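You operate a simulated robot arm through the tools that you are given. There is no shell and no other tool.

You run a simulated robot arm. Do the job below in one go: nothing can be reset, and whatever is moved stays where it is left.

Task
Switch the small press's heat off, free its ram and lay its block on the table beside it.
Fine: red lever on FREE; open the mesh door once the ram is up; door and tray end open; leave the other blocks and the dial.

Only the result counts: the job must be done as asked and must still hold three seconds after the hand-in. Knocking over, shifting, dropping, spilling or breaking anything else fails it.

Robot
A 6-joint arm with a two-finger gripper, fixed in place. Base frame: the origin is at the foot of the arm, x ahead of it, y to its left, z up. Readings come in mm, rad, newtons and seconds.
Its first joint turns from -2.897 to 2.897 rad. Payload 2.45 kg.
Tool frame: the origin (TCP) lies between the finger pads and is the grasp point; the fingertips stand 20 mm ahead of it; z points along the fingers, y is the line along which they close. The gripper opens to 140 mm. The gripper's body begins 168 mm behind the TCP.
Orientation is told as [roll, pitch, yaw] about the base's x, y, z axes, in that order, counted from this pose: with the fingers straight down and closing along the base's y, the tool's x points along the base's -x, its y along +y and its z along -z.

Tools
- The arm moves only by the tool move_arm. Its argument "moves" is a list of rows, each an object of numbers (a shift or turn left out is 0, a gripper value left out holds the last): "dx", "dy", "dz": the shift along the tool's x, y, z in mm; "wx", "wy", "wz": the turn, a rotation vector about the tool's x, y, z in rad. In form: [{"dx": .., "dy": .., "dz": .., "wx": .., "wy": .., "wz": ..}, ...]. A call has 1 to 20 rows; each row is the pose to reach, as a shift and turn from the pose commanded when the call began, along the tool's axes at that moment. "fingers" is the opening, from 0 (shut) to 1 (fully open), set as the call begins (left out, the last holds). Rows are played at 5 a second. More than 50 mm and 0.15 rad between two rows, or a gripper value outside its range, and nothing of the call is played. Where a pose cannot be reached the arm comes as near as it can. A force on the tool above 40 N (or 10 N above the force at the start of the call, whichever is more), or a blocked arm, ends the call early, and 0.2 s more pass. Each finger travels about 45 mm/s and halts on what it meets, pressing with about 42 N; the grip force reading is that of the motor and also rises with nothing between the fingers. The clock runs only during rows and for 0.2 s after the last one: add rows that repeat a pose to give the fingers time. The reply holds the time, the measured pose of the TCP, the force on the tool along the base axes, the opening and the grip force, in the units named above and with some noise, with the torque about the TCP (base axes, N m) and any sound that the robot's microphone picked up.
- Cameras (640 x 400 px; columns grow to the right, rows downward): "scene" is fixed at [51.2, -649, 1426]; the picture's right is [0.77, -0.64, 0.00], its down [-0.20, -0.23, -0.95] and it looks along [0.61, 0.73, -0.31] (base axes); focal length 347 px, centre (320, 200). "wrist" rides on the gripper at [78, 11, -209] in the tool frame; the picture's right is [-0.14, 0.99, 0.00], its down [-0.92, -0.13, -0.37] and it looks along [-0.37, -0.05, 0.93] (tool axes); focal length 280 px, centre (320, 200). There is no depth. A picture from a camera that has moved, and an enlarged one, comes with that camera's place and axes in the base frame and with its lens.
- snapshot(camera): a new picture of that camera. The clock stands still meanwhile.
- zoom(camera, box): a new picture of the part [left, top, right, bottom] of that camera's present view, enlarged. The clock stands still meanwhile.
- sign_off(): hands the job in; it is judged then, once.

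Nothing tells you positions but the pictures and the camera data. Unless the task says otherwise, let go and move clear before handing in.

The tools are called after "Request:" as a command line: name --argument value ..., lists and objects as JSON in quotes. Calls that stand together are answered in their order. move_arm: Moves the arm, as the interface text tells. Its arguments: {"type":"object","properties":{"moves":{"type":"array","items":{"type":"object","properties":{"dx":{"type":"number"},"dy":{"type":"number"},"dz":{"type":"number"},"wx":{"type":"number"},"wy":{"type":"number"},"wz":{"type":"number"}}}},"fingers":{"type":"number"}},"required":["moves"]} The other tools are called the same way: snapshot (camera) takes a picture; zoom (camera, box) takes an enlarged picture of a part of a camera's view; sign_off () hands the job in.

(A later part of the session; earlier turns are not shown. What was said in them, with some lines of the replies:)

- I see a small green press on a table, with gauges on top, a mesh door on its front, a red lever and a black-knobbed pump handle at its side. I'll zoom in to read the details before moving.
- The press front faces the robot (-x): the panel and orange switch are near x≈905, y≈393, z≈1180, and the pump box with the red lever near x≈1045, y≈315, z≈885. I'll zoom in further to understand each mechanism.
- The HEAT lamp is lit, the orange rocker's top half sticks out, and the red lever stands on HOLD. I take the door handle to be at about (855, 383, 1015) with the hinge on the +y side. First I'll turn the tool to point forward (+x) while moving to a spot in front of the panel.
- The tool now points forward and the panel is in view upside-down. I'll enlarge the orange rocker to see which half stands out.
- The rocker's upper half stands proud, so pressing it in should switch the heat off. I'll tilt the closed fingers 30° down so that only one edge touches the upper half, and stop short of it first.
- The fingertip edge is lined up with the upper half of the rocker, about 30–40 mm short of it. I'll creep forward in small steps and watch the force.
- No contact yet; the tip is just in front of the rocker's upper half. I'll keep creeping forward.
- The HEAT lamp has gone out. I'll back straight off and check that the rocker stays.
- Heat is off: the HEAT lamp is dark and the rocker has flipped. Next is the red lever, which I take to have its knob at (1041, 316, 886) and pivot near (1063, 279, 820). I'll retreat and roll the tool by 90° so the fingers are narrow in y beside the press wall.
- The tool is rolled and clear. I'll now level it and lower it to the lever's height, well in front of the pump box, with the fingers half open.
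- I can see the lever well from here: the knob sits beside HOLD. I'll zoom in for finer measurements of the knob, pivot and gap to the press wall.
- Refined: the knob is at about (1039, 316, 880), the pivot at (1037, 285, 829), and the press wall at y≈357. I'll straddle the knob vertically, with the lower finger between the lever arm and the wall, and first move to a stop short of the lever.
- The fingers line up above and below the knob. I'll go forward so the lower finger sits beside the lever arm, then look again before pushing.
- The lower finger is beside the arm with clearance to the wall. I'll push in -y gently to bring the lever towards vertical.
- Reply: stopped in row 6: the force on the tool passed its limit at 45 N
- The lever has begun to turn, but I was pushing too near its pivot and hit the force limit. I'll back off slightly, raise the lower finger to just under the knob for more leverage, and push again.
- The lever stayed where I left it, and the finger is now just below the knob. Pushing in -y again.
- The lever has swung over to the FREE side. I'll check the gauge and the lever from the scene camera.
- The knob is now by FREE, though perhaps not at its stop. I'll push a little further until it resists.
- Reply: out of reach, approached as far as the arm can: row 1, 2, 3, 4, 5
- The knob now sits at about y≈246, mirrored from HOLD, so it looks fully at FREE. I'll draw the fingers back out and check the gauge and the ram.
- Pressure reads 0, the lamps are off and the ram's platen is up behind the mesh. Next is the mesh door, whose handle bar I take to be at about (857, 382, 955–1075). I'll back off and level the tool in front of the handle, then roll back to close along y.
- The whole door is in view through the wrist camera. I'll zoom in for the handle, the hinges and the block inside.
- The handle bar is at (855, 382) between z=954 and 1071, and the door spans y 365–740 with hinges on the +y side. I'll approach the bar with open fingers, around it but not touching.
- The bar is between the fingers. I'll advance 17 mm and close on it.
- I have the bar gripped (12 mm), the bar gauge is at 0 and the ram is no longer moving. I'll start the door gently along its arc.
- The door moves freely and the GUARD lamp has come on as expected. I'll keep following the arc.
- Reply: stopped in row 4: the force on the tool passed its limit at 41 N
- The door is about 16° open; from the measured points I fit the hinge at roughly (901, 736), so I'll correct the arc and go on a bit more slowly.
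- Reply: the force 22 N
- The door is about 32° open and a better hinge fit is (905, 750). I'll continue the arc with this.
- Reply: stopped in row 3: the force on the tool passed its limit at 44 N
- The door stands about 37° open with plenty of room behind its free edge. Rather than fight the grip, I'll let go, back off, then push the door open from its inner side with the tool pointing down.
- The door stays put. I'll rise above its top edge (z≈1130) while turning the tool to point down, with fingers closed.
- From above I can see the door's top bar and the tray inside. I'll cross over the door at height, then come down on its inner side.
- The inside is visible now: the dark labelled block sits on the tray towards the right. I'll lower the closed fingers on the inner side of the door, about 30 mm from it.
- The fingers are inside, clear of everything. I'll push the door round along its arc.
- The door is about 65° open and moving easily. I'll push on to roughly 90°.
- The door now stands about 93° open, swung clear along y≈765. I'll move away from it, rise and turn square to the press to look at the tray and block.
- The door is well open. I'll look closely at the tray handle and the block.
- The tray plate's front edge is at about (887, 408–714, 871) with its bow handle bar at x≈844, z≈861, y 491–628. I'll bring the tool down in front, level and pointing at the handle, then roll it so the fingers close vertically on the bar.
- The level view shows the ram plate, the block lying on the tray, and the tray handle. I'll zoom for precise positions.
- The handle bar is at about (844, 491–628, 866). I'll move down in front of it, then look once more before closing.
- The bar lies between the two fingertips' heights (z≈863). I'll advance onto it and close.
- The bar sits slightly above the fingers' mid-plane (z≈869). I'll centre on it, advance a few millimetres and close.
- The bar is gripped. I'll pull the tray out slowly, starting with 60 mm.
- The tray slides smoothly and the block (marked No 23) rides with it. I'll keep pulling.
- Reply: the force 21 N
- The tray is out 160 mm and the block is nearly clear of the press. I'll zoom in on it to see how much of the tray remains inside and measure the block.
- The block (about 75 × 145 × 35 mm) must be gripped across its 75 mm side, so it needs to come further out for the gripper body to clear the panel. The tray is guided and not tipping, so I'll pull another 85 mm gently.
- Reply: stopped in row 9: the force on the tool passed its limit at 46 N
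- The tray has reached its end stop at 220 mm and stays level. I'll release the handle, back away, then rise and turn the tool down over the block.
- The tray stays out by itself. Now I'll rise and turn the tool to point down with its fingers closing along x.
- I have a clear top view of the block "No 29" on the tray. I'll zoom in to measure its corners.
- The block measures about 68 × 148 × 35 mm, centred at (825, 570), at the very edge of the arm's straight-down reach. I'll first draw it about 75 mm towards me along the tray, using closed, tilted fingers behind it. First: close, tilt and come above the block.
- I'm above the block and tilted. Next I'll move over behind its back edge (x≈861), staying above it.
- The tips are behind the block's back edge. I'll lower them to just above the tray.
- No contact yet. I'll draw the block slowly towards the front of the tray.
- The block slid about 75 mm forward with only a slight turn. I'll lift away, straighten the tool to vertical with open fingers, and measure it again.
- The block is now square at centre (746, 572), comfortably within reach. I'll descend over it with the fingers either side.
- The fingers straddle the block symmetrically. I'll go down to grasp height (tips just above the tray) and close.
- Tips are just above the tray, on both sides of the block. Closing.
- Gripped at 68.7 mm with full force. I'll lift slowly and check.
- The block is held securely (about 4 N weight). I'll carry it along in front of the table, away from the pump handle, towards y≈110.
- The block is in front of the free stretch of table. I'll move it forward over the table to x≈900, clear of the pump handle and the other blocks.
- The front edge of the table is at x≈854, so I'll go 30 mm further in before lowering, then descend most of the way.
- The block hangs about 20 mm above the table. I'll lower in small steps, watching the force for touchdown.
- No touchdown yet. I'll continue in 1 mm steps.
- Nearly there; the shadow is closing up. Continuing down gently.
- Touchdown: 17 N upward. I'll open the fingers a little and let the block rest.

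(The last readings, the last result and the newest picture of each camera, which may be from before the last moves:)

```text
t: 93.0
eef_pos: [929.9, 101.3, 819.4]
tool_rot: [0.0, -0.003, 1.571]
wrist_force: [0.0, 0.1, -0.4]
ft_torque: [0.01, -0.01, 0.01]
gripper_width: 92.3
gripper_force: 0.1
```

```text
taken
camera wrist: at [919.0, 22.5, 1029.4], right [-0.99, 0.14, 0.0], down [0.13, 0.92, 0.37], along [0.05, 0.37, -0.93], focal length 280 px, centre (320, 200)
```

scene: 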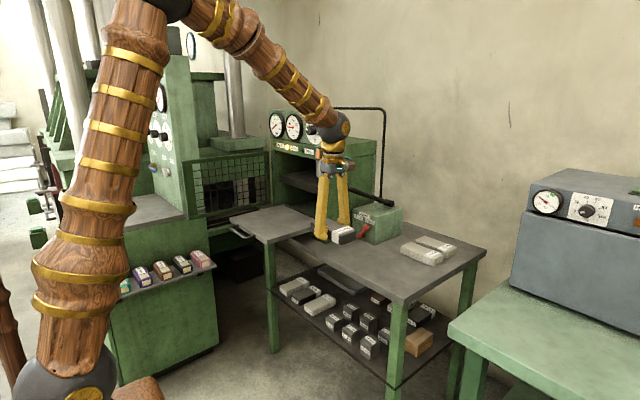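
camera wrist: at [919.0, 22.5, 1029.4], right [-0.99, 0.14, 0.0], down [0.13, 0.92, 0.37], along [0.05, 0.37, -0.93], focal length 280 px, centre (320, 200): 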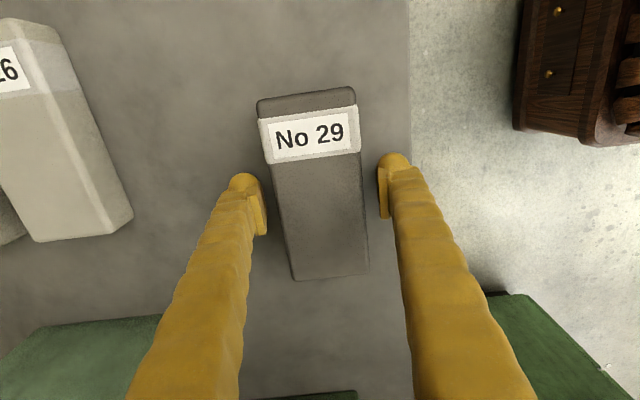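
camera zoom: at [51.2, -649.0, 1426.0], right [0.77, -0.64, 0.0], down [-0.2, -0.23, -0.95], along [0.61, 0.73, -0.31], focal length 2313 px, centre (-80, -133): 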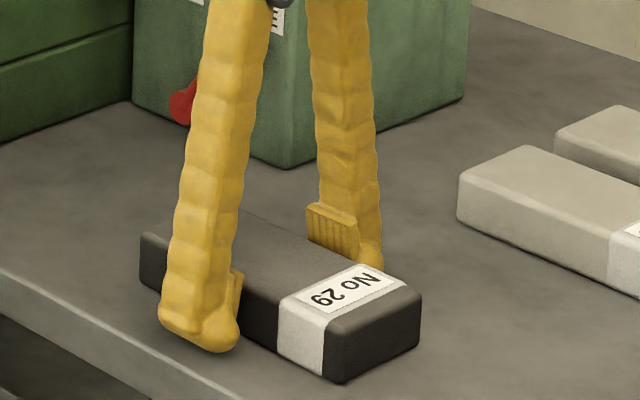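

The block rests on the table, free of the fingers. I'll rise straight up and then back away.

Request:
move_arm --moves '[{"dz": -10}, {"dz": -30}, {"dz": -60}, {"dz": -95}, {"dz": -130}, {"dy": 20, "dz": -165}, {"dy": 50, "dz": -200}, {"dy": 90, "dz": -230}, {"dy": 130, "dz": -260}, {"dy": 170, "dz": -290}, {"dy": 210, "dz": -310}, {"dy": 240, "dz": -330}]'

Request:
snapshot --camera "scene"

Request:
snapshot --camera "wrist"

Request:
zoom --camera "scene" --box '[310, 180, 450, 290]'

```text
t: 95.5
eef_pos: [690.5, 100.4, 1150.7]
tool_rot: [0.001, -0.002, 1.571]
wrist_force: [-0.4, -0.5, -0.3]
ft_torque: [0.02, -0.01, -0.01]
gripper_width: 92.2
gripper_force: 0.0
```

```text
taken
```

scene: 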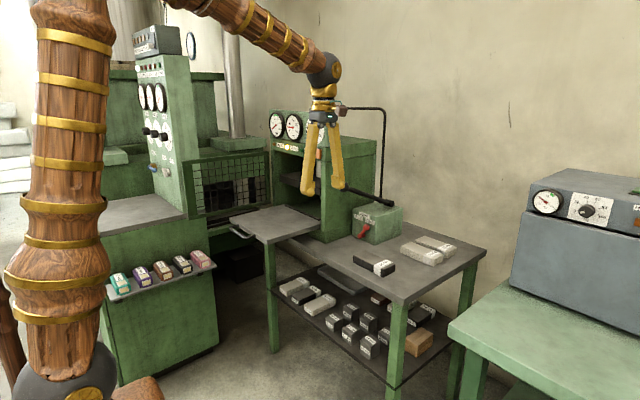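

```text
taken
camera wrist: at [678.8, 22.2, 1359.6], right [-0.99, 0.14, 0.0], down [0.13, 0.92, 0.37], along [0.05, 0.37, -0.93], focal length 280 px, centre (320, 200)
```

wrist: 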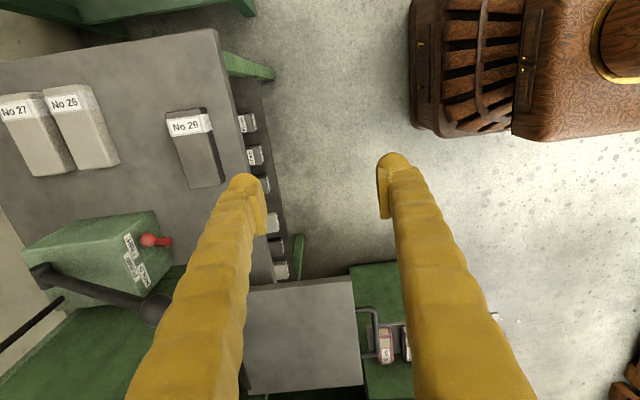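

```text
3.64 times, centred on (380, 235) of scene
camera zoom: at [51.2, -649.0, 1426.0], right [0.77, -0.64, 0.0], down [-0.2, -0.23, -0.95], along [0.61, 0.73, -0.31], focal length 1262 px, centre (102, 73)
```

zoom: 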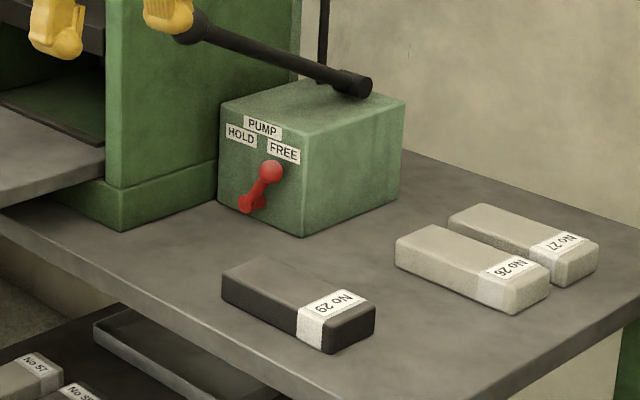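

Block No 29 lies flat on the table, clear of the other blocks. I'll move the arm further clear and verify the panel, lever, door and tray one last time.

Request:
move_arm --moves '[{"dz": -40}, {"dy": 20, "dz": -80}, {"dy": 50, "dz": -120}, {"dy": 80, "dz": -160}, {"dy": 100, "dz": -200}]'

Request:
snapshot --camera "scene"

Request:
zoom --camera "scene" --box '[180, 100, 340, 260]'

Request:
zoom --camera "scene" --box '[262, 100, 342, 160]'

Request:
zoom --camera "scene" --box '[340, 190, 410, 250]'

```text
t: 96.8
eef_pos: [588.1, 101.8, 1349.2]
tool_rot: [0.001, -0.002, 1.57]
wrist_force: [0.1, -0.2, -0.8]
ft_torque: [-0.03, 0.03, 0.0]
gripper_width: 92.5
gripper_force: 0.0
```

```text
taken
```

scene: 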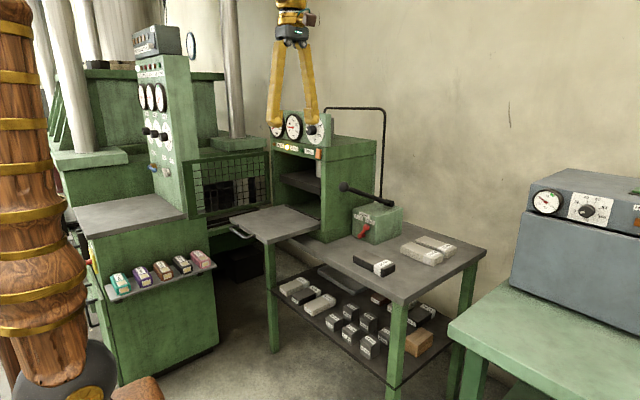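

```text
2.50 times, centred on (260, 180) of scene
camera zoom: at [51.2, -649.0, 1426.0], right [0.77, -0.64, 0.0], down [-0.2, -0.23, -0.95], along [0.61, 0.73, -0.31], focal length 868 px, centre (470, 250)
```

zoom: 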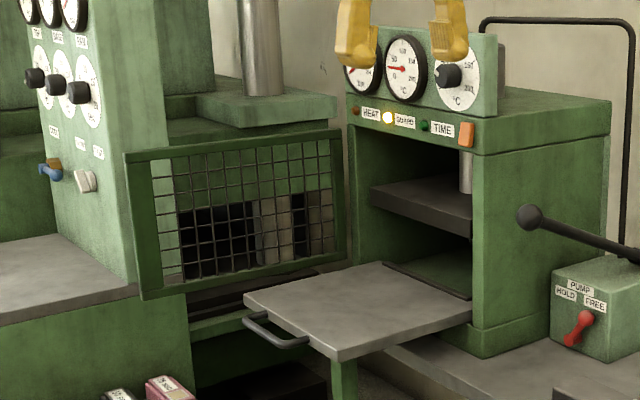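

```text
6.67 times, centred on (302, 130) of scene
camera zoom: at [51.2, -649.0, 1426.0], right [0.77, -0.64, 0.0], down [-0.2, -0.23, -0.95], along [0.61, 0.73, -0.31], focal length 2313 px, centre (440, 667)
```

zoom: 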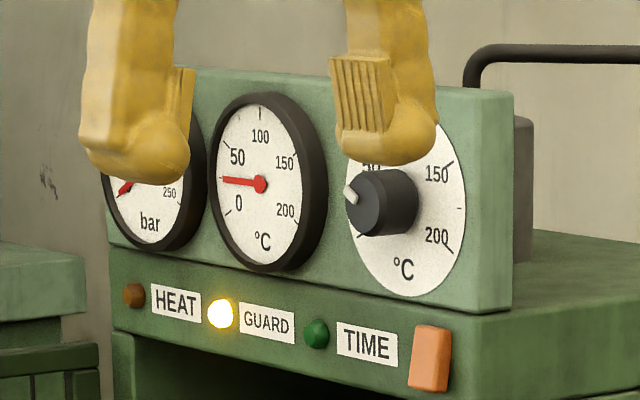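

```text
6.67 times, centred on (375, 220) of scene
camera zoom: at [51.2, -649.0, 1426.0], right [0.77, -0.64, 0.0], down [-0.2, -0.23, -0.95], along [0.61, 0.73, -0.31], focal length 2313 px, centre (-47, 67)
```

zoom: 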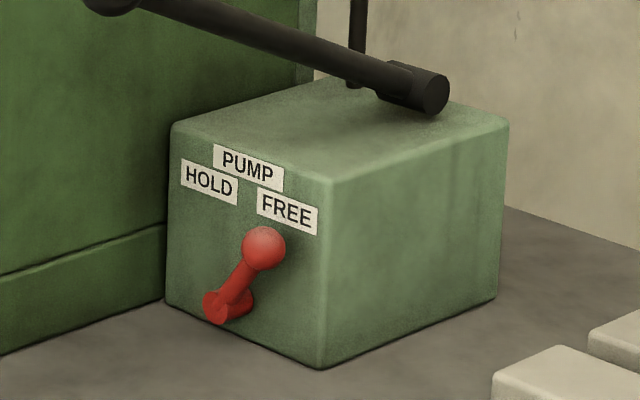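

Everything checks out. The HEAT lamp is off with the dial untouched, the gauge reads 0 bar with the ram up, and the red lever is on FREE. The mesh door and tray are open, and block No 29 lies flat on the table away from the others. The arm is clear, so I'm handing in.

Request:
sign_off

```text
The job is handed in.
```

The job is done and handed in; the hand-in tool returned no verdict. In the last pictures everything was as you asked:

- **Heat:** it is off. I pressed the orange rocker and the HEAT lamp went out; the dial was not touched.
- **Ram:** the red lever is on FREE, the bar gauge reads 0 and the ram is up.
- **Door and tray:** the mesh door stands about 93° open, and the tray is pulled out to its stop at about 220 mm. I opened the door only after the ram was up.
- **Block:** No 29 lies flat on the table at about x 930, y 100 mm, beyond the pump box. I first drew it about 75 mm forward on the tray to bring it within reach.
- **Other blocks:** they were not touched.

The arm has let go and is clear of the press and table.
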